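You operate a simulated robot arm through the tools that you are given. There is no shell and no other tool. Be economical: measure what you need, move in short steps, check, and stop when the job is done.

You are at the controls of a simulated robot arm. One attempt, no reset.

JOB
Unlock the hand press, seat the cap of the white valve and lock it again.
Fine: valve from the TO PRESS rack into the DONE tray; leave the swing plate out; red knob back to LOCK. Set down upright: what you pick out.

Only the result counts: the job must be done as asked and must still hold three seconds after the hand-in. Knocking over, shifting, dropping, spilling or breaking anything else fails it. A push-on lid holds only when it is set on centred and level and pressed home; a screw cap is set on level and turned clockwise until tight.

ROBOT AND FRAMES
A 7-joint arm with a two-finger parallel gripper, fixed in place. Base frame: the origin is at the foot of the arm, x ahead of it, y to its left, z up; the work surface is at about z = 6. Units: mm, rad, N and s.
With the tool pointing down near the work surface it reaches from about 240 to 620 mm from the base axis. Its first joint turns from -1.152 to 1.152 rad. Payload 2.6 kg.
Tool frame: the origin (TCP) lies between the finger pads and is the grasp point; the fingertips stand 30 mm ahead of it; z points along the fingers, y is the line along which they close. Largest opening 94 mm; finger width 28, thickness 10; the body of the gripper, 50 by 96 mm, starts 55 mm behind the TCP.
Orientation is told as [roll, pitch, yaw] about the base's x, y, z axes, in that order, counted from this pose: with the fingers straight down and closing along the base's y, the tool's x points along the base's -x, its y along +y and its z along -z.

CONTROLS
- The arm moves only by the tool servo_tool. Its argument "commands" is one flat list of numbers, 7 for each row, row after row: the shift along the base's x, y, z in mm, then the turn, a rotation vector about the base's x, y, z in rad, then the closure, from 0 (fully open) to 1 (shut). In form: [x, y, z, rx, ry, rz, hand, x, y, z, rx, ry, rz, hand, ...]. A call has 1 to 20 rows; each row shifts and turns the commanded pose from where the row before left it. Each row takes 0.2 s and may step no farther than 50 mm and 0.15 rad from the row before; otherwise, or with a gripper value out of range, the whole call is refused. A pose out of reach is approached as far as the arm can. The call stops where the force on the tool passes 40 N (or 10 N more than at its start, if that is more) or the arm is blocked; 0.2 s more then pass. Each finger travels about 72 mm/s and halts on what it meets, pressing with about 22 N; the grip force reading is that of the motor and also rises with nothing between the fingers. The clock runs only during rows and for 0.2 s after the last one: add rows that do not move to give the fingers time. It gives the time, the measured TCP pose, the force on the tool (base axes), the opening and the grip force at its end, in the units of the frame above (readings bear some noise), with the torque about the TCP (base axes, N m) and any sound that the robot's microphone picked up.
- Cameras (640 x 400 px; columns grow to the right, rows downward): "scene" is fixed at [43.6, 432.8, 567.6]; the picture's right is [-0.73, -0.68, 0.00], its down [-0.36, 0.39, -0.85] and it looks along [0.58, -0.62, -0.53] (base axes); focal length 280 px, centre (320, 200). "wrist" rides on the gripper at [76, 14, -102] in the tool frame; the picture's right is [-0.18, 0.98, 0.00], its down [-0.75, -0.14, -0.64] and it looks along [-0.63, -0.12, 0.77] (tool axes); focal length 243 px, centre (320, 200). There is no depth. A picture from a camera that has moved, and an enlarged one, comes with that camera's place and axes in the base frame and with its lens.
- capture(camera): a new picture of that camera. It takes no simulated time.
- zoom(camera, box): a new picture of the part [left, top, right, bottom] of that camera's present view, enlarged. It takes no simulated time.
- close_job(): hands the job in; it is judged then, once.

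Work in short steps. Places have to be worked out from the pictures, the camera data and where the tool is seen: move nearer, look again, correct. Check each grasp and each placing, and mend what went wrong. You have 120 turns and 76 pictures in all, those below and enlarged ones among them. Open the gripper and draw the arm clear of the work before you hand the job in, unless the task says otherwise; then end with one line.

The tools are called after "Emit:" as name(argument=value, ...) on one line, values as JSON. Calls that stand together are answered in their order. servo_tool: Moves the arm, as the interface text tells. Its arguments: {"type":"object","properties":{"commands":{"type":"array","items":{"type":"number"}}},"required":["commands"]} The other tools are called the same way: capture (camera) takes a picture; zoom (camera, box) takes an enlarged picture of a part of a camera's view; close_job () hands the job in.

At the start:

```text
t: 0.0
eef_pos: [346.7, 104.1, 407.6]
tcp_rot: [-0.002, 0.001, 0.0]
contact_force: [0.2, -0.1, 0.4]
moment: [-0.03, 0.0, 0.01]
finger_gap: 93.8
grip_force: 0.1
```

scene: 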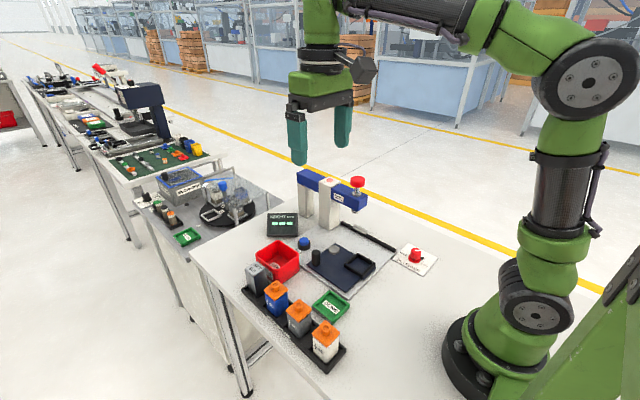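
wrist: 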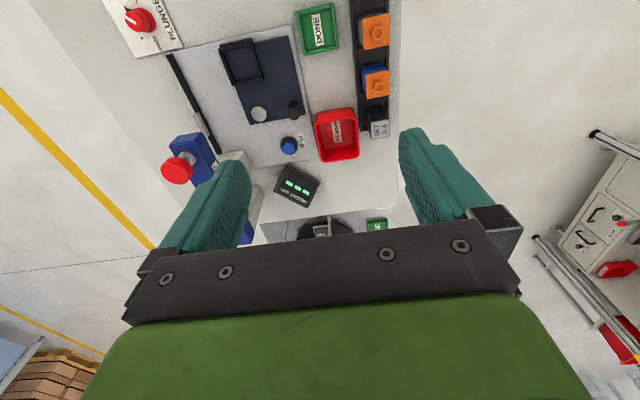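

I start by looking closely at the press area and the rack.

Emit:
zoom(camera="scene", box=[230, 160, 450, 298])

Emit:
zoom(camera="scene", box=[220, 240, 380, 380])

Emit:
zoom(camera="wrist", box=[100, 0, 420, 200])

```text
2.90 times, centred on (340, 229) of scene
camera zoom: at [43.6, 432.8, 567.6], right [-0.73, -0.68, 0.0], down [-0.36, 0.39, -0.85], along [0.58, -0.62, -0.53], focal length 811 px, centre (262, 116)
```

zoom: 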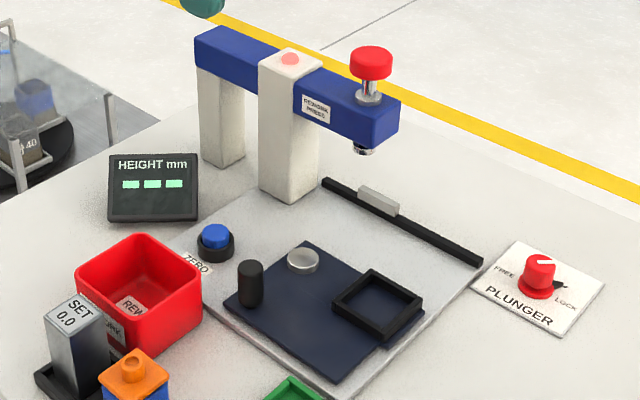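

```text
2.86 times, centred on (300, 310) of scene
camera zoom: at [43.6, 432.8, 567.6], right [-0.73, -0.68, 0.0], down [-0.36, 0.39, -0.85], along [0.58, -0.62, -0.53], focal length 800 px, centre (377, -114)
```

zoom: 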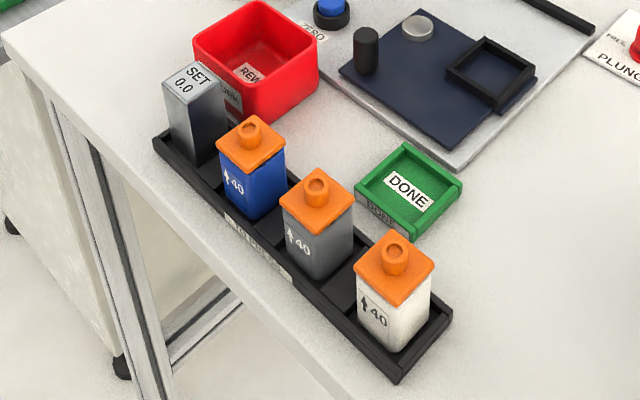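

```text
2.00 times, centred on (260, 100) of wrist
camera zoom: at [269.3, 119.8, 510.4], right [0.18, 0.98, 0.0], down [0.75, -0.14, 0.64], along [0.63, -0.12, -0.77], focal length 485 px, centre (440, 400)
```

zoom: 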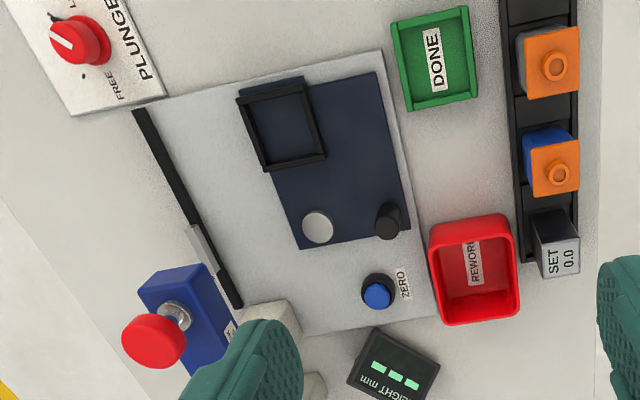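

The plate pivots near (425,-33), with the nest near (336,-35), the knob near (247,-173) and the white valve near (252,196). I move above the knob to get a better view of it.

Emit:
servo_tool(commands=[-12.5, -34.6, -25, 0, 0, 0, 0.3, -12.5, -34.6, -25, 0, 0, 0, 0.3, -12.5, -34.6, -25, 0, 0, 0, 0.3, -12.5, -34.6, -25, 0, 0, 0, 0.3, -12.5, -34.6, -25, 0, 0, 0, 0.3, -12.5, -34.6, -25, 0, 0, 0, 0.3, -12.5, -34.6, -25, 0, 0, 0, 0.3, -12.5, -34.6, -25, 0, 0, 0, 0.3, 0, 0, 0, 0, 0, 0, 0.3, 0, 0, 0, 0, 0, 0, 0.3])

Emit:
capture(camera="wrist")

```text
t: 2.2
eef_pos: [246.5, -173.2, 209.1]
tcp_rot: [0.001, -0.001, -0.001]
contact_force: [0.5, 0.0, 0.2]
moment: [0.0, -0.01, 0.0]
finger_gap: 65.8
grip_force: 0.0
```

```text
70 pictures are left
camera wrist: at [170.0, -158.2, 312.1], right [0.18, 0.98, 0.0], down [0.75, -0.14, 0.64], along [0.63, -0.12, -0.77], focal length 243 px, centre (320, 200)
```

wrist: 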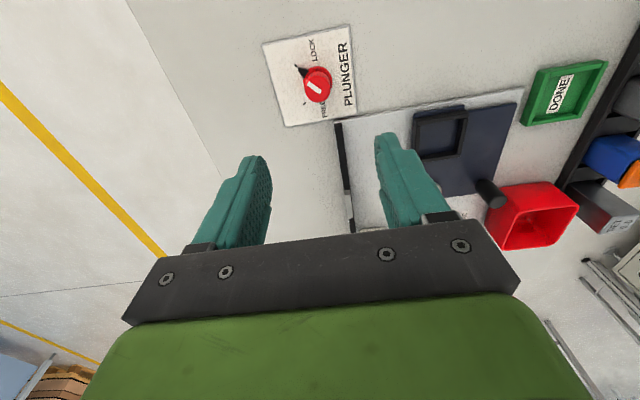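

Zooming in on the knob shows which way its pointer faces.

Emit:
zoom(camera="wrist", box=[240, 20, 380, 140])

Emit:
zoom(camera="scene", box=[380, 230, 450, 290])

Emit:
zoom(camera="wrist", box=[380, 40, 640, 250])

```text
3.33 times, centred on (310, 80) of wrist
camera zoom: at [170.0, -158.2, 312.1], right [0.18, 0.98, 0.0], down [0.75, -0.14, 0.64], along [0.63, -0.12, -0.77], focal length 809 px, centre (353, 600)
```

zoom: 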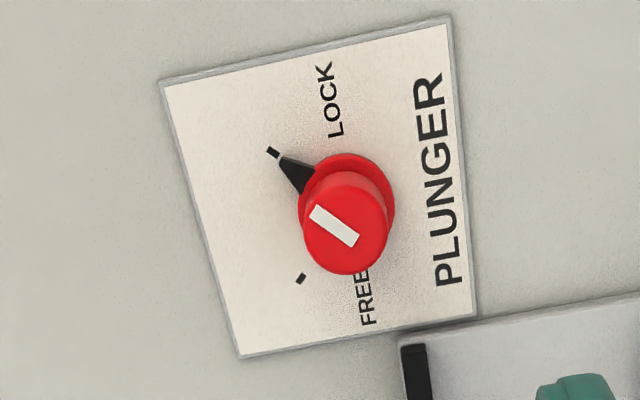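

```text
6.67 times, centred on (415, 260) of scene
camera zoom: at [43.6, 432.8, 567.6], right [-0.73, -0.68, 0.0], down [-0.36, 0.39, -0.85], along [0.58, -0.62, -0.53], focal length 1866 px, centre (-313, -200)
```

zoom: 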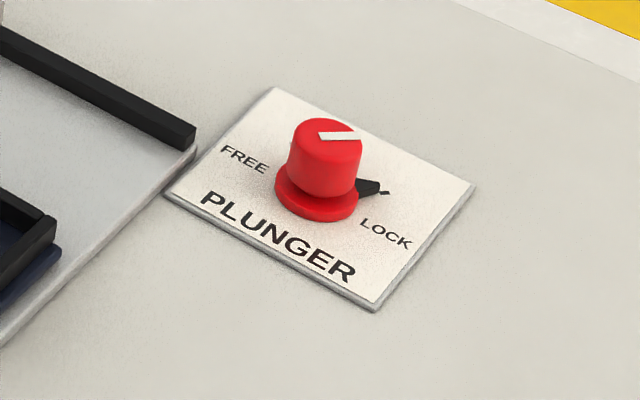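

```text
1.90 times, centred on (510, 145) of wrist
camera zoom: at [170.0, -158.2, 312.1], right [0.18, 0.98, 0.0], down [0.75, -0.14, 0.64], along [0.63, -0.12, -0.77], focal length 462 px, centre (-42, 305)
```

zoom: 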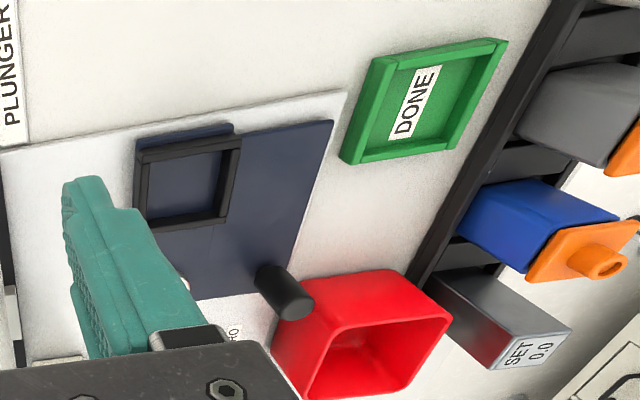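

The pointer is at LOCK in direction (-1,-1), and FREE is +90° counterclockwise from there. The knob centre is about (244,-174). I pre-turn the tool by -45° and come down above it.

Emit:
servo_tool(commands=[-0.4, -0.1, -18, 0, 0, -0.131, 0.3, -0.4, -0.1, -18, 0, 0, -0.131, 0.3, -0.4, -0.1, -18, 0, 0, -0.131, 0.3, -0.4, -0.1, -18, 0, 0, -0.131, 0.3, -0.4, -0.1, -18, 0, 0, -0.131, 0.3, -0.4, -0.2, -18, 0, 0, -0.13, 0.3, 0, 0, 0, 0, 0, 0, 0.3])

Emit:
capture(camera="wrist")

Emit:
zoom(camera="scene", box=[370, 200, 470, 290])

```text
t: 3.8
eef_pos: [243.2, -172.5, 98.2]
tcp_rot: [0.0, 0.0, -0.787]
contact_force: [0.3, 0.4, 0.4]
moment: [0.0, 0.0, 0.01]
finger_gap: 65.7
grip_force: 0.0
```

```text
66 pictures are left
camera wrist: at [199.3, -108.3, 202.4], right [0.83, 0.56, 0.0], down [0.43, -0.63, 0.64], along [0.36, -0.53, -0.77], focal length 243 px, centre (320, 200)
```

wrist: 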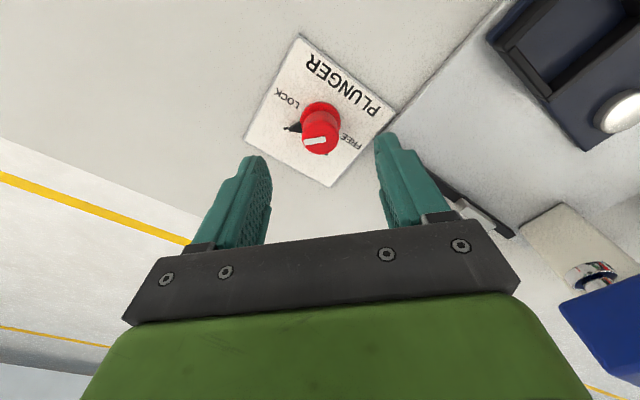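

```text
4.44 times, centred on (420, 245) of scene
camera zoom: at [43.6, 432.8, 567.6], right [-0.73, -0.68, 0.0], down [-0.36, 0.39, -0.85], along [0.58, -0.62, -0.53], focal length 1244 px, centre (-124, 0)
```

zoom: 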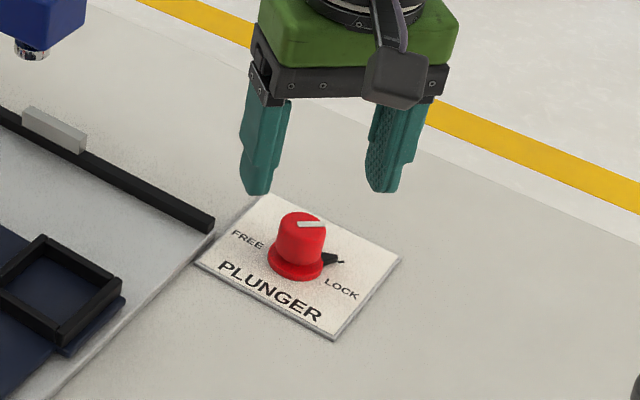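

The tool is centred on the knob to within about 2 mm. I go down to TCP z≈50 and close.

Emit:
servo_tool(commands=[-0.2, 0.2, -24, 0, 0, 0, 0.3, -0.2, 0.2, -24, 0, 0, 0, 0.3, 0, 0, 0, 0, 0, 0, 1, 0, 0, 0, 0, 0, 0, 1, 0, 0, 0, 0, 0, 0, 1])

Emit:
zoom(camera="scene", box=[370, 200, 470, 290])

```text
t: 5.0
eef_pos: [241.9, -171.1, 51.7]
tcp_rot: [-0.002, -0.001, -0.785]
contact_force: [-4.2, -6.1, -8.1]
moment: [-0.36, -0.57, -0.02]
finger_gap: 26.9
grip_force: 45.0
```

```text
4.44 times, centred on (420, 245) of scene
camera zoom: at [43.6, 432.8, 567.6], right [-0.73, -0.68, 0.0], down [-0.36, 0.39, -0.85], along [0.58, -0.62, -0.53], focal length 1244 px, centre (-124, 0)
```

zoom: 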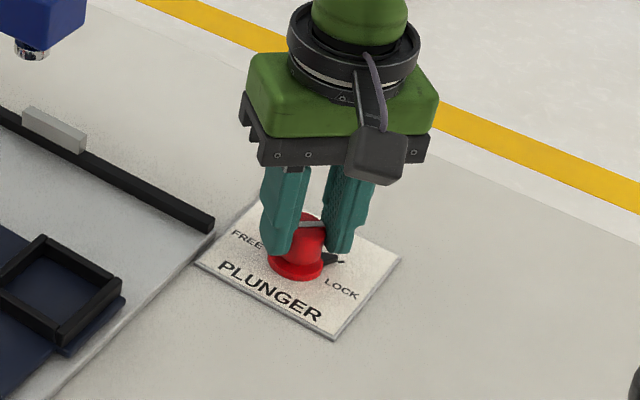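

The knob is gripped (gap 26.9). I turn +90° counterclockwise toward FREE.

Emit:
servo_tool(commands=[-0.5, -0.5, 0, 0, 0, 0.131, 1, 0, 0, 0, 0, 0, 0.131, 1, 0, 0, 0, 0, 0, 0.131, 1, 0, 0, 0, 0, 0, 0.131, 1, 0, 0, 0, 0, 0, 0.131, 1, 0, 0, 0, 0, 0, 0.131, 1, 0, 0, 0, 0, 0, 0.131, 1, 0, 0, 0, 0, 0, 0.131, 1, 0, 0, 0, 0, 0, 0.131, 1, 0, 0, 0, 0, 0, 0.131, 1, 0, 0, 0, 0, 0, 0.131, 1, 0, 0, 0, 0, 0, 0.131, 1])

Emit:
zoom(camera="scene", box=[370, 200, 470, 290])

```text
t: 6.2
eef_pos: [240.9, -174.7, 52.9]
tcp_rot: [0.0, 0.002, -0.161]
contact_force: [-0.2, -1.6, 1.1]
moment: [0.11, -0.09, 0.02]
finger_gap: 26.8
grip_force: 45.4
stopped in row 6: the force on the tool passed its limit at 42 N (the readings are from after the stop); the commanded pose is now the measured one
```

```text
4.44 times, centred on (420, 245) of scene
camera zoom: at [43.6, 432.9, 567.6], right [-0.73, -0.68, 0.0], down [-0.36, 0.39, -0.85], along [0.58, -0.62, -0.53], focal length 1244 px, centre (-124, 0)
```

zoom: 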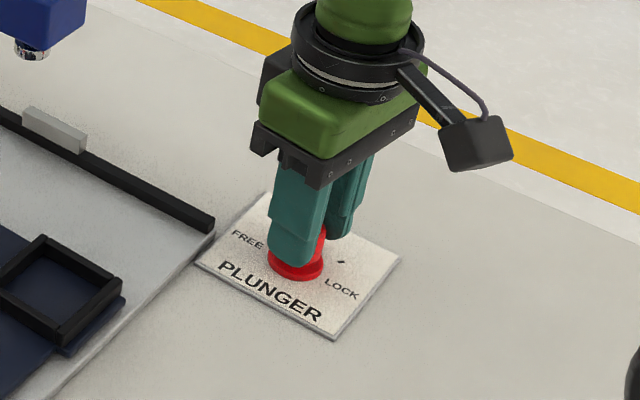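

The turn halted on a transient side force about 36° along, and the readings have relaxed since. I continue in smaller steps.

Emit:
servo_tool(commands=[0, 0, 0, 0, 0, 0.08, 1, 0, 0, 0, 0, 0, 0.08, 1, 0, 0, 0, 0, 0, 0.08, 1, 0, 0, 0, 0, 0, 0.08, 1, 0, 0, 0, 0, 0, 0.08, 1, 0, 0, 0, 0, 0, 0.08, 1, 0, 0, 0, 0, 0, 0.08, 1, 0, 0, 0, 0, 0, 0.08, 1, 0, 0, 0, 0, 0, 0.08, 1, 0, 0, 0, 0, 0, 0.08, 1, 0, 0, 0, 0, 0, 0.08, 1, 0, 0, 0, 0, 0, 0.06, 1])

Emit:
zoom(camera="scene", box=[370, 200, 470, 290])

```text
t: 8.0
eef_pos: [240.4, -178.1, 52.5]
tcp_rot: [-0.009, 0.001, 0.444]
contact_force: [1.4, -3.4, -2.8]
moment: [0.22, 0.51, 0.0]
finger_gap: 26.8
grip_force: 44.6
stopped in row 8: the force on the tool passed its limit at 40 N (the readings are from after the stop); the commanded pose is now the measured one
```

```text
4.44 times, centred on (420, 245) of scene
camera zoom: at [43.6, 432.9, 567.6], right [-0.73, -0.68, 0.0], down [-0.36, 0.39, -0.85], along [0.58, -0.62, -0.53], focal length 1244 px, centre (-124, 0)
```

zoom: 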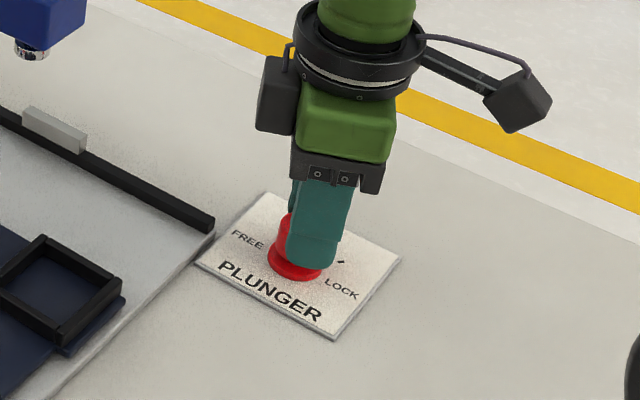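

The drift of the TCP puts the true knob axis at about (246.5,-175.7). I open, recentre and regrip to finish the turn.

Emit:
servo_tool(commands=[0, 0, 0, 0, 0, 0, 0.5, 0, 0, 0, 0, 0, 0, 0.5, 6.2, 2.5, 0, 0, 0, 0, 0.5, 0, 0, 0, 0, 0, 0, 0.5])

Emit:
zoom(camera="scene", box=[370, 200, 470, 290])

Emit:
zoom(camera="wrist", box=[220, 100, 420, 225])

```text
t: 9.0
eef_pos: [247.1, -174.9, 51.8]
tcp_rot: [-0.009, 0.001, 0.443]
contact_force: [0.2, -0.8, -0.1]
moment: [0.02, 0.06, -0.02]
finger_gap: 46.8
grip_force: 0.2
```

```text
4.44 times, centred on (420, 245) of scene
camera zoom: at [43.6, 432.8, 567.6], right [-0.73, -0.68, 0.0], down [-0.36, 0.39, -0.85], along [0.58, -0.62, -0.53], focal length 1244 px, centre (-124, 0)
```

zoom: 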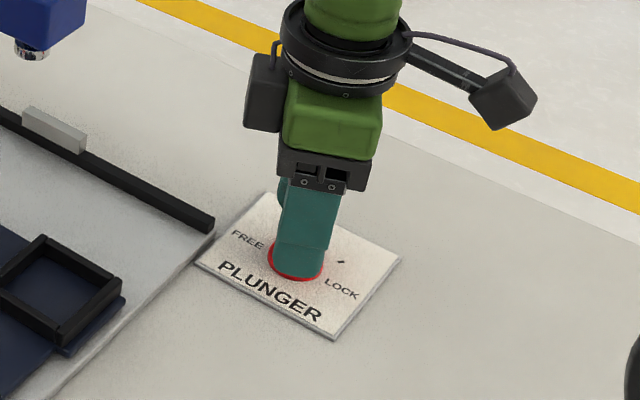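

```text
3.20 times, centred on (320, 162) of wrist
camera zoom: at [172.3, -193.4, 154.6], right [-0.26, 0.97, -0.01], down [0.74, 0.2, 0.64], along [0.62, 0.16, -0.77], focal length 776 px, centre (320, 320)
```

zoom: 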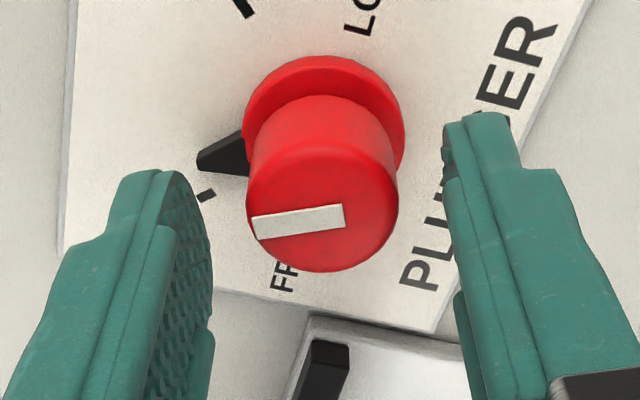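

The pointer is about 20° short of FREE. I regrip and turn the remainder.

Emit:
servo_tool(commands=[0, 0, 0, 0, 0, 0, 1, 0, 0, 0, 0, 0, 0, 1, 0, 0, 0, 0, 0, 0, 1, 0, 0, 0, 0, 0, 0.075, 1, 0, 0, 0, 0, 0, 0.075, 1, 0, 0, 0, 0, 0, 0.075, 1, 0, 0, 0, 0, 0, 0.075, 1, 0, 0, 0, 0, 0, 0.07, 1, 0, 0, 0, 0, 0, 0, 1])

Emit:
servo_tool(commands=[0, 0, 0, 0, 0, 0, 0.4, 0, 0, 0, 0, 0, 0, 0.4, 0, 0, 30, 0, 0, 0, 0.4, 0, 0, 40, 0, 0, 0, 0.4])

Emit:
zoom(camera="wrist", box=[220, 60, 420, 185])

```text
t: 11.0
eef_pos: [246.6, -173.5, 50.7]
tcp_rot: [-0.005, 0.001, 0.812]
contact_force: [-5.5, 14.8, 9.5]
moment: [0.98, -0.25, -0.8]
finger_gap: 26.9
grip_force: 44.9
```

```text
t: 12.0
eef_pos: [247.0, -173.6, 121.9]
tcp_rot: [-0.01, 0.0, 0.813]
contact_force: [-0.3, 0.6, -0.4]
moment: [0.02, 0.02, -0.04]
finger_gap: 56.4
grip_force: 0.1
```

```text
3.20 times, centred on (320, 122) of wrist
camera zoom: at [183.9, -218.5, 224.8], right [-0.59, 0.81, -0.01], down [0.62, 0.45, 0.64], along [0.52, 0.37, -0.77], focal length 776 px, centre (320, 448)
```

zoom: 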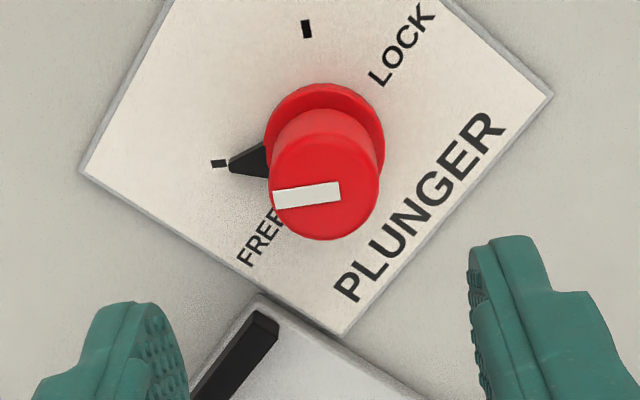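

The pointer sits on the FREE tick. I raise, un-yaw and travel to above the white valve.

Emit:
servo_tool(commands=[0, 10, 30, 0, 0, -0.0813, 0.3, 0, 30, 30, 0, 0, -0.0813, 0.0, 0, 40, 20, 0, 0, -0.0813, 0, 0, 40, 10, 0, 0, -0.0813, 0, 0, 40, 0, 0, 0, -0.0813, 0, 0, 40, 0, 0, 0, -0.0813, 0, 0, 40, 0, 0, 0, -0.0813, 0, 0, 40, 0, 0, 0, -0.0813, 0, 0, 40, 0, 0, 0, -0.0813, 0, 0, 45, 0, 0.01, 0, -0.0813, 0, 0, 0, 0, 0, 0, 0, 0])

Emit:
capture(camera="wrist")

```text
t: 14.4
eef_pos: [247.0, 192.2, 212.7]
tcp_rot: [0.002, 0.0, -0.001]
contact_force: [0.1, -0.4, -0.5]
moment: [0.0, -0.01, -0.02]
finger_gap: 94.1
grip_force: 0.1
```

```text
58 pictures are left
camera wrist: at [171.3, 205.9, 316.1], right [0.18, 0.98, 0.0], down [0.75, -0.14, 0.64], along [0.63, -0.12, -0.77], focal length 243 px, centre (320, 200)
```

wrist: 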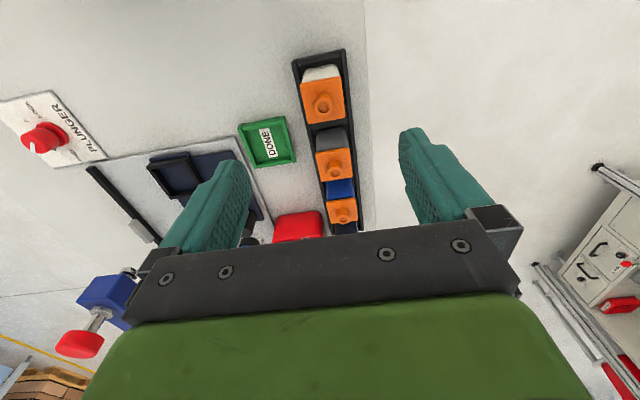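

Emit:
zoom(camera="wrist", box=[220, 40, 380, 140])

Emit:
zoom(camera="scene", box=[280, 290, 380, 380])

```text
4.00 times, centred on (300, 90) of wrist
camera zoom: at [171.3, 205.9, 316.1], right [0.18, 0.98, 0.0], down [0.75, -0.14, 0.64], along [0.63, -0.12, -0.77], focal length 970 px, centre (400, 640)
```

zoom: 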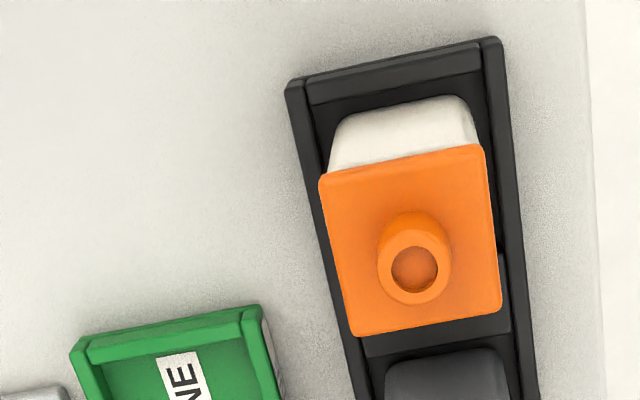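

```text
4.44 times, centred on (330, 335) of scene
camera zoom: at [43.6, 432.9, 567.6], right [-0.73, -0.68, 0.0], down [-0.36, 0.39, -0.85], along [0.58, -0.62, -0.53], focal length 1244 px, centre (276, -400)
```

zoom: 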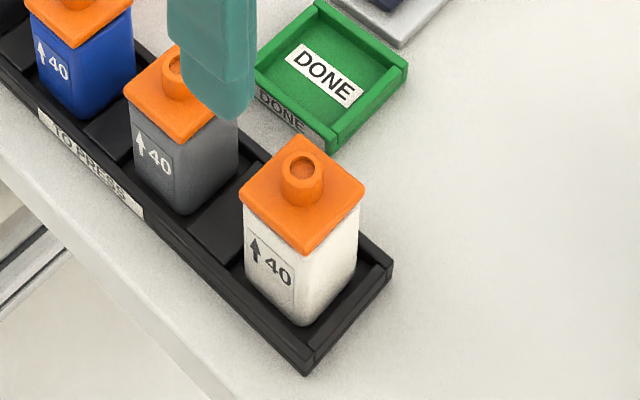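

I need to know how far the cap overhangs the body, so I zoom in more on the white valve.

Emit:
zoom(camera="scene", box=[330, 316, 368, 368])

Emit:
zoom(camera="scene", box=[280, 80, 370, 170])

```text
7.69 times, centred on (349, 342) of scene
camera zoom: at [43.6, 432.9, 567.6], right [-0.73, -0.68, 0.0], down [-0.36, 0.39, -0.85], along [0.58, -0.62, -0.53], focal length 2153 px, centre (97, -892)
```

zoom: 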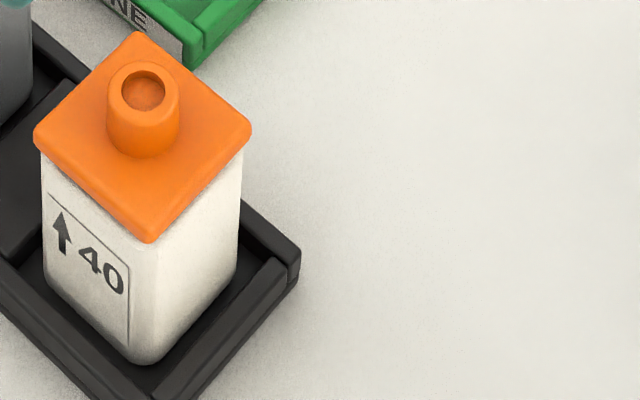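

```text
4.44 times, centred on (325, 125) of scene
camera zoom: at [43.6, 432.9, 567.6], right [-0.73, -0.68, 0.0], down [-0.36, 0.39, -0.85], along [0.58, -0.62, -0.53], focal length 1244 px, centre (298, 533)
```

zoom: 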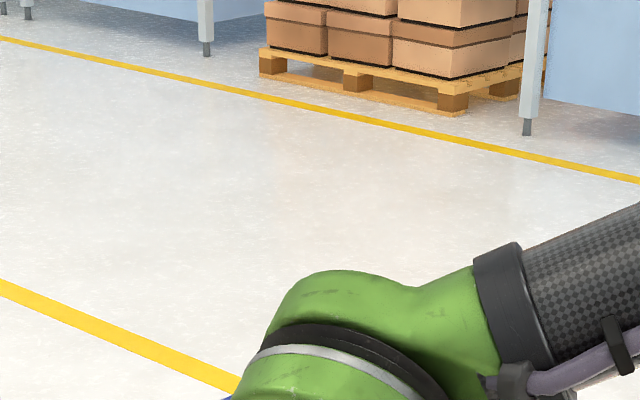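

Checking the shape of the fingers will tell me whether their pads can clear the cap rim.

Emit:
zoom(camera="scene", box=[285, 190, 425, 320])

Emit:
zoom(camera="wrist", box=[150, 100, 510, 300])

```text
3.08 times, centred on (355, 255) of scene
camera zoom: at [43.6, 432.9, 567.6], right [-0.73, -0.68, 0.0], down [-0.36, 0.39, -0.85], along [0.58, -0.62, -0.53], focal length 861 px, centre (212, 31)
```

zoom: 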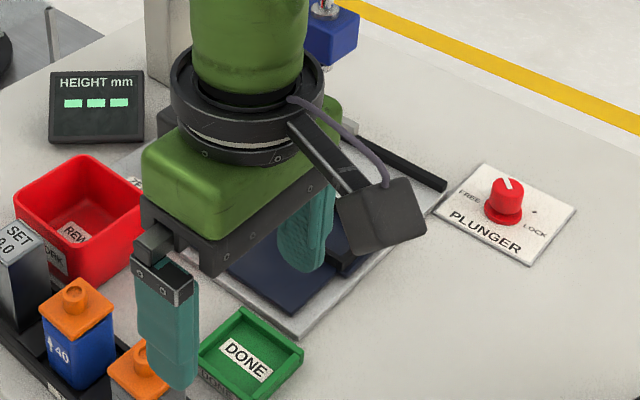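

```text
1.78 times, centred on (330, 200) of wrist
camera zoom: at [171.3, 205.9, 316.1], right [0.18, 0.98, 0.0], down [0.75, -0.14, 0.64], along [0.63, -0.12, -0.77], focal length 431 px, centre (302, 200)
```

zoom: 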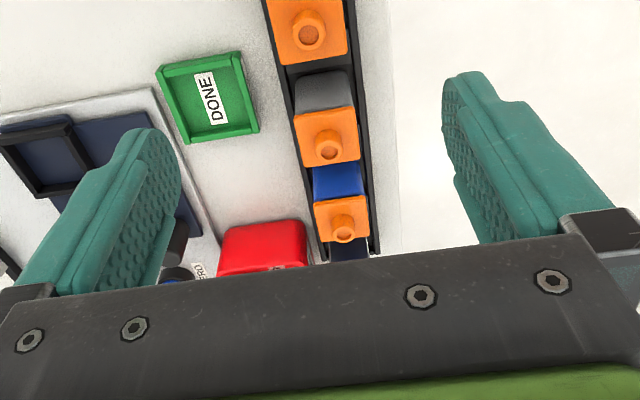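

The pads are flat and the cap rim overhangs the body slightly, so a straight-down grip would clamp the loose cap. I will grip the body below the cap with the tool yawed -90° and tilted toward +y. I stage that pose high up first.

Emit:
servo_tool(commands=[0.5, -8, 0, 0, 0, -0.1428, 0, 0.5, -8, 0, 0, 0, -0.1428, 0, 0.5, -8, 0, 0, 0, -0.1428, 0, 0.5, -8, 0, 0, 0, -0.1428, 0, 0.5, -8, 0, 0, 0, -0.1428, 0, 0.5, -8, 0, 0, 0, -0.1428, 0, 0, -8, 0, 0, 0, -0.1428, 0, 0, -8, 0, 0, 0, -0.1428, 0, 0, -8, 0, 0, 0, -0.1428, 0, 0, -8, 0, 0, 0, -0.1428, 0, 0, -2, 0, 0, 0, -0.1428, 0, 0, 0, 0, 0, 0, 0, 0])

Emit:
servo_tool(commands=[0, 0, 0, 0.142, 0, 0, 0.1, 0, 0, 0, 0.142, 0, 0, 0.2, 0, 0, 0, 0.142, 0, 0, 0.3, 0, 0, 0, 0.142, 0, 0, 0.35, 0, 0, 0, 0.142, 0, 0, 0.35, 0, 0, 0, 0.142, 0, 0, 0.35, 0, 0, 0, 0.142, 0, 0, 0.35, 0, 0, 0, 0.142, 0, 0, 0.35, 0, 0, 0, 0, 0, 0, 0.35])

Emit:
capture(camera="scene")

```text
t: 17.0
eef_pos: [249.1, 108.9, 212.1]
tcp_rot: [0.003, -0.001, -1.573]
contact_force: [-0.7, -0.7, 0.4]
moment: [0.02, -0.02, 0.0]
finger_gap: 94.0
grip_force: 0.0
```

```text
t: 19.0
eef_pos: [250.9, 108.0, 212.8]
tcp_rot: [0.002, 1.138, -1.57]
contact_force: [-0.2, -0.6, -0.4]
moment: [0.01, 0.0, 0.01]
finger_gap: 60.9
grip_force: 0.0
```

```text
51 pictures are left
```

scene: 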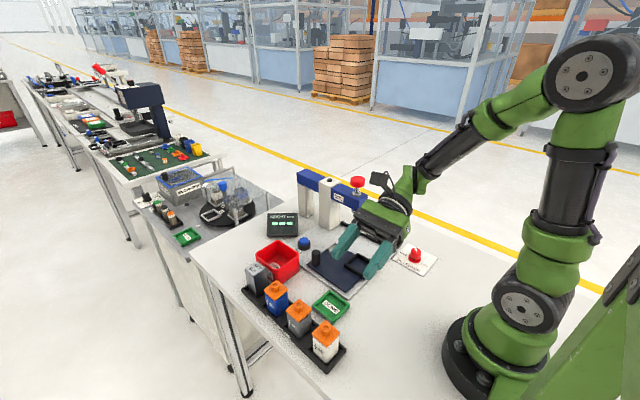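

The tilted pose is reachable. I move down to the pre-grasp point on the approach line and look.

Emit:
servo_tool(commands=[0.3, 0, -33, 0, 0, 0, 0.35, 0.3, 0, -33, 0, 0, 0, 0.35, 0.3, 0, -33, 0, 0, 0, 0.35, 0.2, 0, -31, 0, 0, 0, 0.35, 0, 0, 0, 0, 0, 0, 0.35])

Emit:
zoom(camera="wrist", box=[160, 0, 480, 200])

Emit:
zoom(camera="scene", box=[280, 250, 400, 380])

```text
t: 20.2
eef_pos: [251.0, 108.7, 80.9]
tcp_rot: [0.004, 1.138, -1.569]
contact_force: [1.4, 0.3, 0.2]
moment: [-0.01, 0.02, -0.01]
finger_gap: 61.3
grip_force: 0.0
```

```text
2.00 times, centred on (320, 100) of wrist
camera zoom: at [264.5, 48.1, 194.5], right [0.98, -0.08, -0.17], down [-0.14, -0.9, -0.41], along [-0.12, 0.43, -0.9], focal length 485 px, centre (320, 400)
```

zoom: 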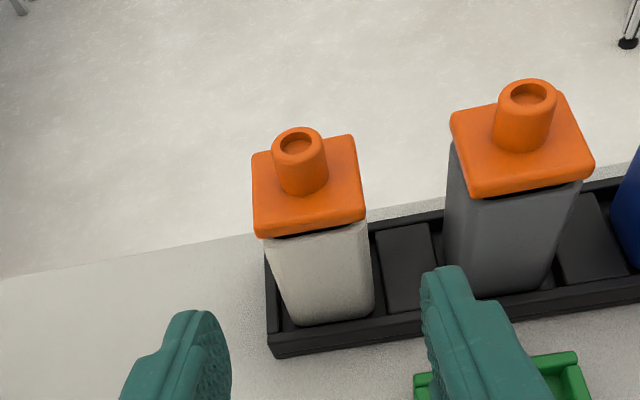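

```text
3.08 times, centred on (340, 315) of scene
camera zoom: at [43.6, 432.8, 567.6], right [-0.73, -0.68, 0.0], down [-0.36, 0.39, -0.85], along [0.58, -0.62, -0.53], focal length 861 px, centre (258, -154)
```

zoom: 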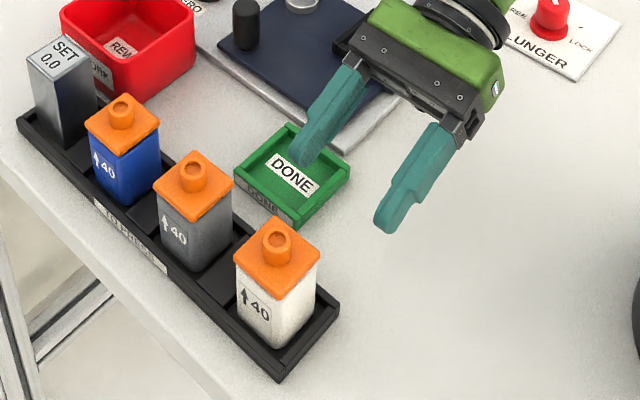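

The white body's near face is at y≈175, it spans x≈232–268, and the cap underside is at z≈68. I advance along the finger line to (250.5,164.5,54.5), check, then close.

Emit:
servo_tool(commands=[-0.2, 18.6, -8.8, 0, 0, 0, 0.35, -0.2, 18.6, -8.8, 0, 0, 0, 0.35, -0.1, 18.6, -8.8, 0, 0, 0, 0.35, 0, 0, 0, 0, 0, 0, 0.35])

Emit:
zoom(camera="wrist", box=[160, 50, 480, 250])

Emit:
zoom(camera="scene", box=[310, 290, 380, 380])

```text
t: 21.2
eef_pos: [250.0, 164.6, 55.8]
tcp_rot: [0.004, 1.137, -1.569]
contact_force: [0.2, -0.9, -0.3]
moment: [-0.02, -0.02, 0.01]
finger_gap: 61.2
grip_force: 0.1
```

```text
2.00 times, centred on (320, 150) of wrist
camera zoom: at [263.7, 104.3, 168.4], right [0.98, -0.08, -0.17], down [-0.14, -0.9, -0.41], along [-0.12, 0.43, -0.9], focal length 485 px, centre (320, 300)
```

zoom: 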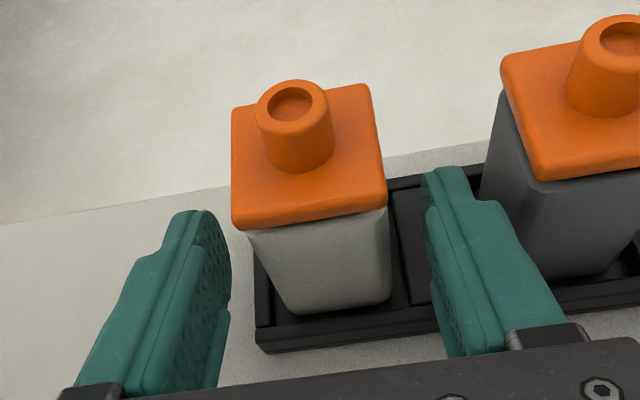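

```text
4.44 times, centred on (345, 335) of scene
camera zoom: at [43.6, 432.8, 567.6], right [-0.73, -0.68, 0.0], down [-0.36, 0.39, -0.85], along [0.58, -0.62, -0.53], focal length 1244 px, centre (209, -400)
```

zoom: 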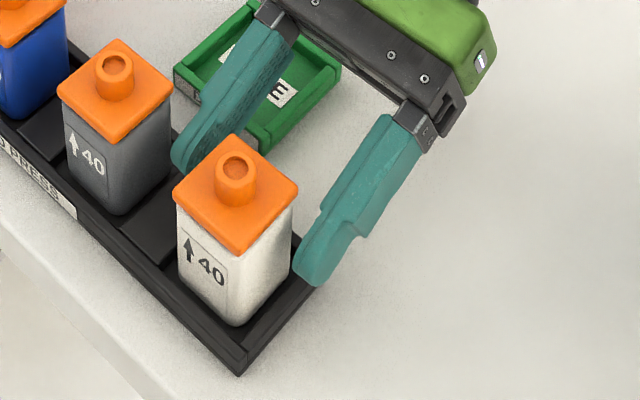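

The fingers straddle the body below the cap and neighbours are clear, so I close.

Emit:
servo_tool(commands=[0, 0, 0, 0, 0, 0, 0.5, 0, 0, 0, 0, 0, 0, 0.6, 0, 0, 0, 0, 0, 0, 1, 0, 0, 0, 0, 0, 0, 1])

Emit:
zoom(camera="scene", box=[310, 290, 380, 380])

Emit:
zoom(camera="wrist", box=[160, 50, 480, 250])

```text
t: 22.2
eef_pos: [249.2, 163.9, 56.2]
tcp_rot: [0.004, 1.137, -1.569]
contact_force: [-0.7, 1.3, -0.6]
moment: [0.0, 0.01, 0.01]
finger_gap: 39.5
grip_force: 22.1
```

```text
4.44 times, centred on (345, 335) of scene
camera zoom: at [43.6, 432.8, 567.6], right [-0.73, -0.68, 0.0], down [-0.36, 0.39, -0.85], along [0.58, -0.62, -0.53], focal length 1244 px, centre (209, -400)
```

zoom: 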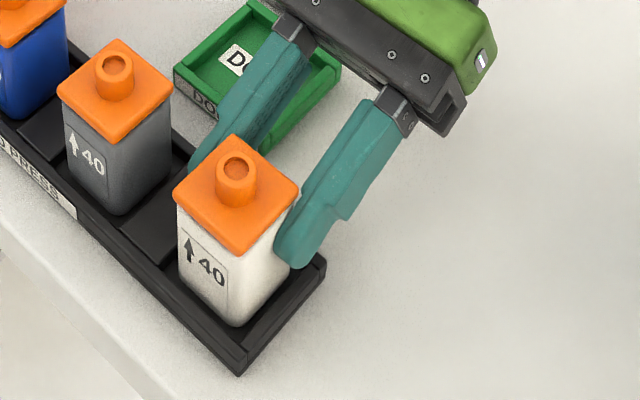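

```text
2.00 times, centred on (320, 150) of wrist
camera zoom: at [263.7, 104.0, 168.5], right [0.98, -0.08, -0.17], down [-0.14, -0.9, -0.41], along [-0.12, 0.43, -0.9], focal length 485 px, centre (320, 300)
```

zoom: 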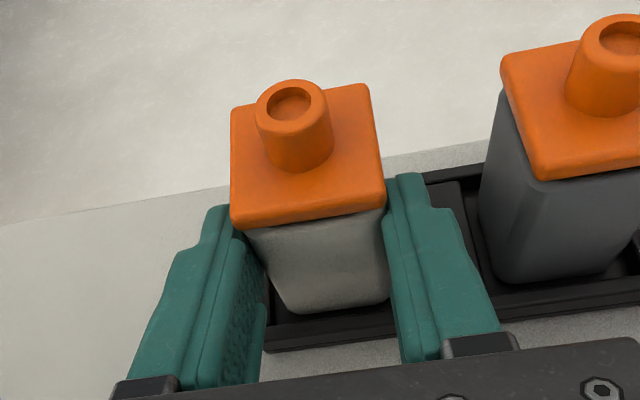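

The grip holds (gap 39.5, 22 N). I lift straight up slowly.

Emit:
servo_tool(commands=[0, 0, 4, 0, 0, 0, 1, 0, 0, 8, 0, 0, 0, 1, 0, 0, 15, 0, 0, 0, 1, 0, 0, 20, 0, 0, 0, 1, 0, 0, 20, 0, 0, 0, 1, 0, 0, 0, 0, 0, 0, 1])

Emit:
zoom(camera="scene", box=[280, 250, 400, 380])

Emit:
zoom(camera="wrist", box=[160, 50, 480, 250])

```text
t: 23.6
eef_pos: [249.9, 164.1, 124.0]
tcp_rot: [0.002, 1.137, -1.568]
contact_force: [0.5, -0.6, -1.6]
moment: [-0.04, 0.0, 0.04]
finger_gap: 39.6
grip_force: 22.1
```

```text
3.08 times, centred on (340, 315) of scene
camera zoom: at [43.6, 432.8, 567.6], right [-0.73, -0.68, 0.0], down [-0.36, 0.39, -0.85], along [0.58, -0.62, -0.53], focal length 861 px, centre (258, -154)
```

zoom: 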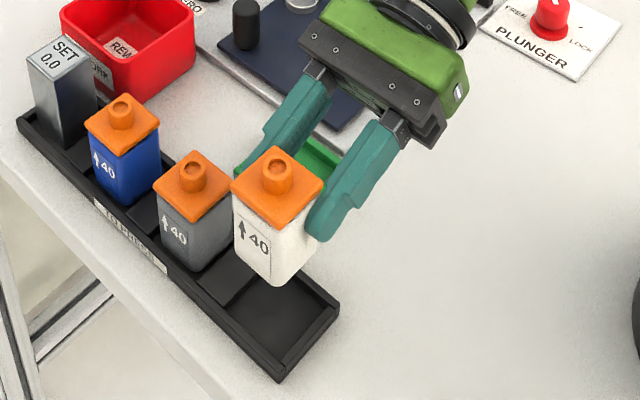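

```text
2.00 times, centred on (320, 150) of wrist
camera zoom: at [265.1, 103.8, 235.8], right [0.98, -0.08, -0.17], down [-0.14, -0.9, -0.41], along [-0.12, 0.43, -0.9], focal length 485 px, centre (320, 300)
```

zoom: 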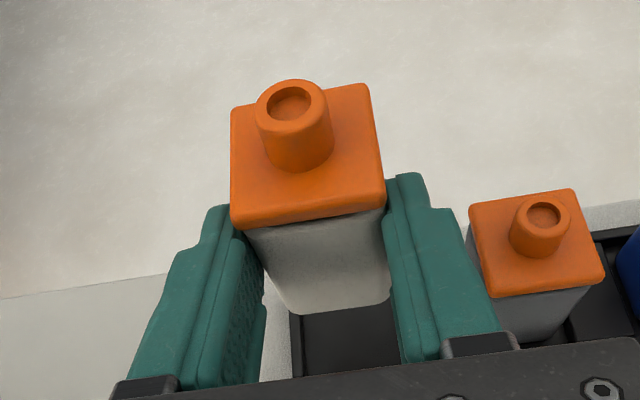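

The valve hangs firmly with its cap in place, about 30 mm ahead of the TCP in y. I carry it at this height to hover over the nest, coming from the -y side.

Emit:
servo_tool(commands=[8, -22, 2, 0, 0, 0, 1, 8, -23, 1, 0, 0, 0, 1, 8, -23, 1, 0, 0, 0, 1, 8, -23, 1, 0, 0, 0, 1, 8, -23, 1, 0, 0, 0, 1, 9, -23, 0, 0, 0, 0, 1, 9, -23, 0, 0, 0, 0, 1, 9, -23, 0, 0, 0, 0, 1, 9, -23, 0, 0, 0, 0, 1, 9, -23, 0, 0, 0, 0, 1, 0, 0, 0, 0, 0, 0, 1])

Emit:
capture(camera="wrist")

Emit:
zoom(camera="scene", box=[280, 160, 440, 310])

```text
t: 26.0
eef_pos: [334.7, -62.5, 126.9]
tcp_rot: [0.004, 1.135, -1.571]
contact_force: [0.0, 0.4, -1.0]
moment: [-0.03, -0.01, 0.0]
finger_gap: 39.5
grip_force: 21.4
```

```text
42 pictures are left
camera wrist: at [349.2, -123.7, 240.9], right [0.98, -0.08, -0.17], down [-0.14, -0.9, -0.41], along [-0.12, 0.43, -0.9], focal length 243 px, centre (320, 200)
```

wrist: 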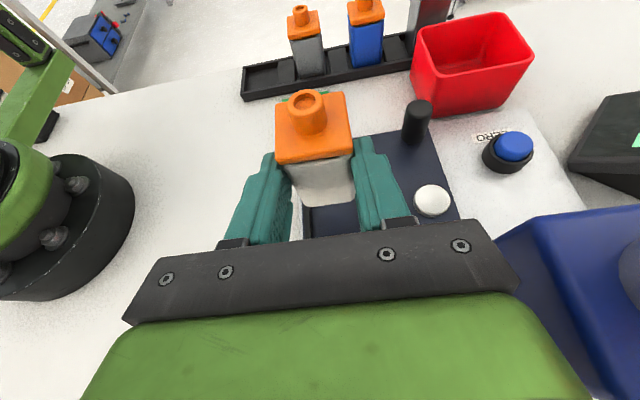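

```text
2.67 times, centred on (360, 235) of scene
camera zoom: at [43.6, 432.8, 567.6], right [-0.73, -0.68, 0.0], down [-0.36, 0.39, -0.85], along [0.58, -0.62, -0.53], focal length 746 px, centre (213, 107)
```

zoom: 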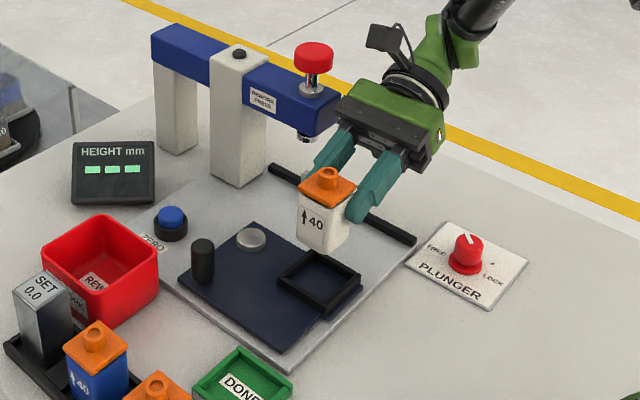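

The press lamp is out, which fits the plunger being free. I zoom on the nest and the hanging valve to measure their relative offset.

Emit:
zoom(camera="scene", box=[340, 215, 400, 290])

```text
5.33 times, centred on (370, 252) of scene
camera zoom: at [43.6, 432.8, 567.6], right [-0.73, -0.68, 0.0], down [-0.36, 0.39, -0.85], along [0.58, -0.62, -0.53], focal length 1493 px, centre (53, -80)
```

zoom: 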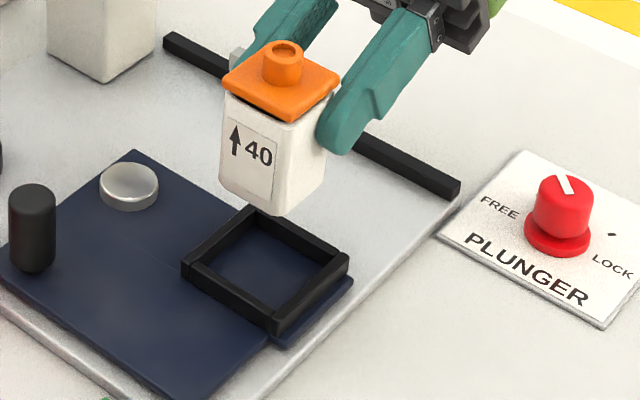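

By my estimates the nest centre is near (335,-36), its frame is about 60 mm outside and its walls top out near z≈24. I lower the valve to just above it for a relative check.

Emit:
servo_tool(commands=[0.3, -1, -14, 0, 0, 0, 1, 0, -1, -14, 0, 0, 0, 1, 0, -1, -12, 0, 0, 0, 1, 0, 0, 0, 0, 0, 0, 1])

Emit:
zoom(camera="scene", box=[345, 230, 395, 280])

Emit:
zoom(camera="wrist", box=[220, 80, 420, 240])

```text
t: 27.0
eef_pos: [334.7, -67.5, 88.5]
tcp_rot: [0.005, 1.137, -1.569]
contact_force: [-0.7, -0.2, -1.1]
moment: [-0.07, 0.02, -0.01]
finger_gap: 39.7
grip_force: 22.3
```

```text
8.00 times, centred on (370, 255) of scene
camera zoom: at [43.6, 432.8, 567.6], right [-0.73, -0.68, 0.0], down [-0.36, 0.39, -0.85], along [0.58, -0.62, -0.53], focal length 2239 px, centre (-80, -240)
```

zoom: 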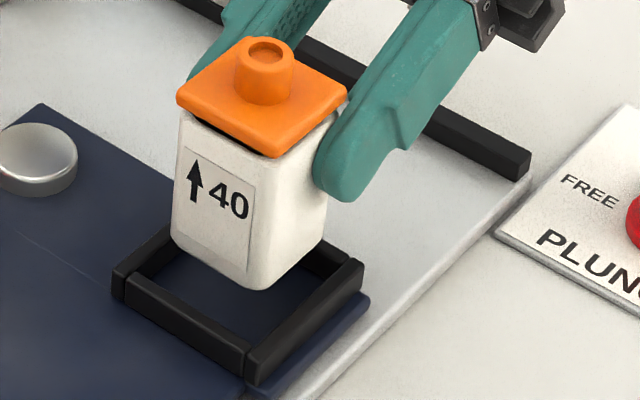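

```text
2.50 times, centred on (320, 160) of wrist
camera zoom: at [348.5, -128.3, 201.0], right [0.98, -0.08, -0.17], down [-0.14, -0.9, -0.41], along [-0.12, 0.43, -0.9], focal length 606 px, centre (320, 300)
```

zoom: 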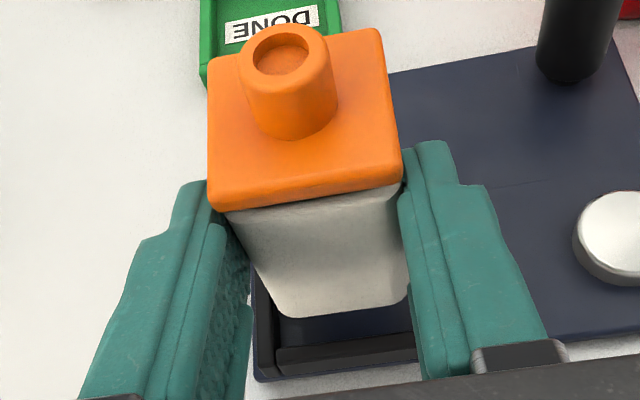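

I zoom tightly on the nest corners to measure the frame against the valve bottom.

Emit:
zoom(camera="scene", box=[355, 252, 379, 281])

```text
13.79 times, centred on (367, 266) of scene
camera zoom: at [43.6, 432.8, 567.6], right [-0.73, -0.68, 0.0], down [-0.36, 0.39, -0.85], along [0.58, -0.62, -0.53], focal length 3861 px, centre (-328, -717)
```

zoom: 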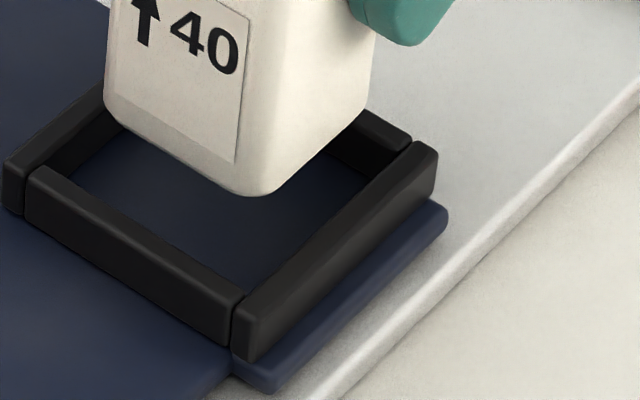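

The scene and wrist estimates differ by a few mm in x, so I zoom the wrist view on the frame for a better number.

Emit:
zoom(camera="wrist", box=[280, 150, 370, 215])

```text
6.15 times, centred on (325, 182) of wrist
camera zoom: at [348.5, -128.3, 201.0], right [0.98, -0.08, -0.17], down [-0.14, -0.9, -0.41], along [-0.12, 0.43, -0.9], focal length 1493 px, centre (289, 308)
```

zoom: 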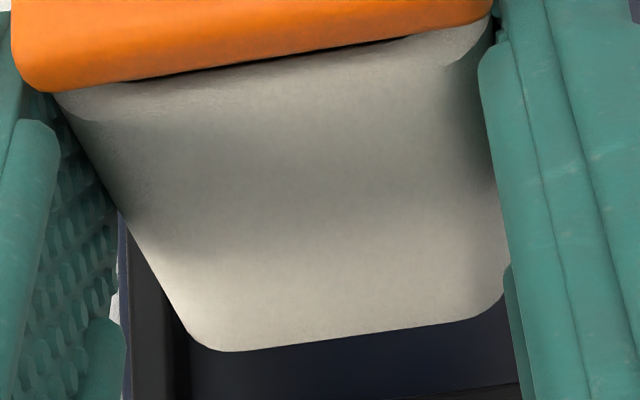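

The remaining ambiguity comes from the height, so I lower another 9 mm and compare at nearly equal height.

Emit:
servo_tool(commands=[0, 0, -5, 0, 0, 0, 1, 0, 0, -4, 0, 0, 0, 1, 0, 0, 0, 0, 0, 0, 1])

Emit:
zoom(camera="scene", box=[355, 252, 379, 281])

Emit:
zoom(camera="wrist", box=[280, 150, 370, 225])

```text
t: 27.8
eef_pos: [335.3, -67.8, 79.8]
tcp_rot: [0.004, 1.136, -1.569]
contact_force: [-0.7, -0.7, -1.3]
moment: [-0.04, -0.02, 0.03]
finger_gap: 39.7
grip_force: 22.0
```

```text
13.79 times, centred on (367, 266) of scene
camera zoom: at [43.6, 432.8, 567.6], right [-0.73, -0.68, 0.0], down [-0.36, 0.39, -0.85], along [0.58, -0.62, -0.53], focal length 3861 px, centre (-328, -717)
```

zoom: 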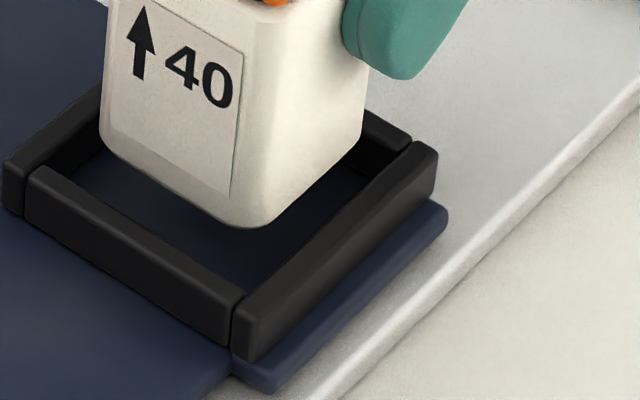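

```text
5.33 times, centred on (325, 188) of wrist
camera zoom: at [348.9, -128.2, 192.3], right [0.98, -0.08, -0.17], down [-0.14, -0.9, -0.41], along [-0.12, 0.43, -0.9], focal length 1294 px, centre (293, 267)
```

zoom: 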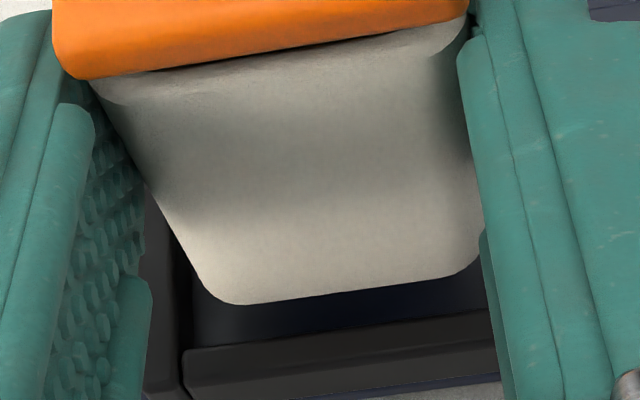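

At this height the wrist view shows clearances of about 4 mm on -x and 2 mm on -y. I shift (+0.7,+1.8) and go down 12 mm.

Emit:
servo_tool(commands=[0.4, 1.8, 0, 0, 0, 0, 1, 0, 0, -3, 0, 0, 0, 1, 0, 0, -3, 0, 0, 0, 1, 0, 0, -3, 0, 0, 0, 1, 0, 0, -3, 0, 0, 0, 1, 0, 0, 0, 0, 0, 0, 1])

Emit:
zoom(camera="scene", box=[345, 240, 385, 285])

```text
t: 29.2
eef_pos: [337.8, -66.5, 67.1]
tcp_rot: [0.002, 1.135, -1.568]
contact_force: [0.3, -0.7, -1.2]
moment: [-0.02, -0.01, 0.01]
finger_gap: 39.6
grip_force: 21.6
```

```text
8.89 times, centred on (365, 262) of scene
camera zoom: at [43.6, 432.8, 567.6], right [-0.73, -0.68, 0.0], down [-0.36, 0.39, -0.85], along [0.58, -0.62, -0.53], focal length 2488 px, centre (-80, -356)
```

zoom: 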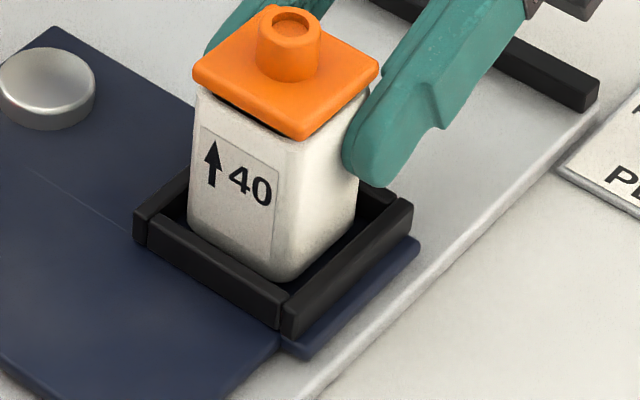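

The bottom is inside the frame without contact. I lower on in small steps to feel the floor.

Emit:
servo_tool(commands=[0, 0, -1.2, 0, 0, 0, 1, 0, 0, -1.2, 0, 0, 0, 1, 0, 0, -1.2, 0, 0, 0, 1, 0, 0, 0, 0, 0, 0, 1])

Emit:
zoom(camera="wrist", box=[280, 150, 370, 225])

```text
t: 30.2
eef_pos: [337.2, -65.8, 64.9]
tcp_rot: [0.005, 1.14, -1.57]
contact_force: [-5.5, -3.6, 23.5]
moment: [0.47, 0.19, 0.09]
finger_gap: 40.1
grip_force: 22.1
```

```text
5.33 times, centred on (325, 188) of wrist
camera zoom: at [350.3, -126.6, 177.5], right [0.98, -0.08, -0.17], down [-0.14, -0.9, -0.42], along [-0.11, 0.43, -0.89], focal length 1294 px, centre (293, 267)
```

zoom: 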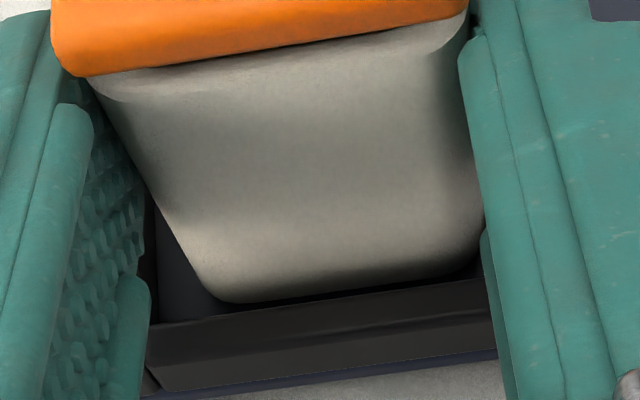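

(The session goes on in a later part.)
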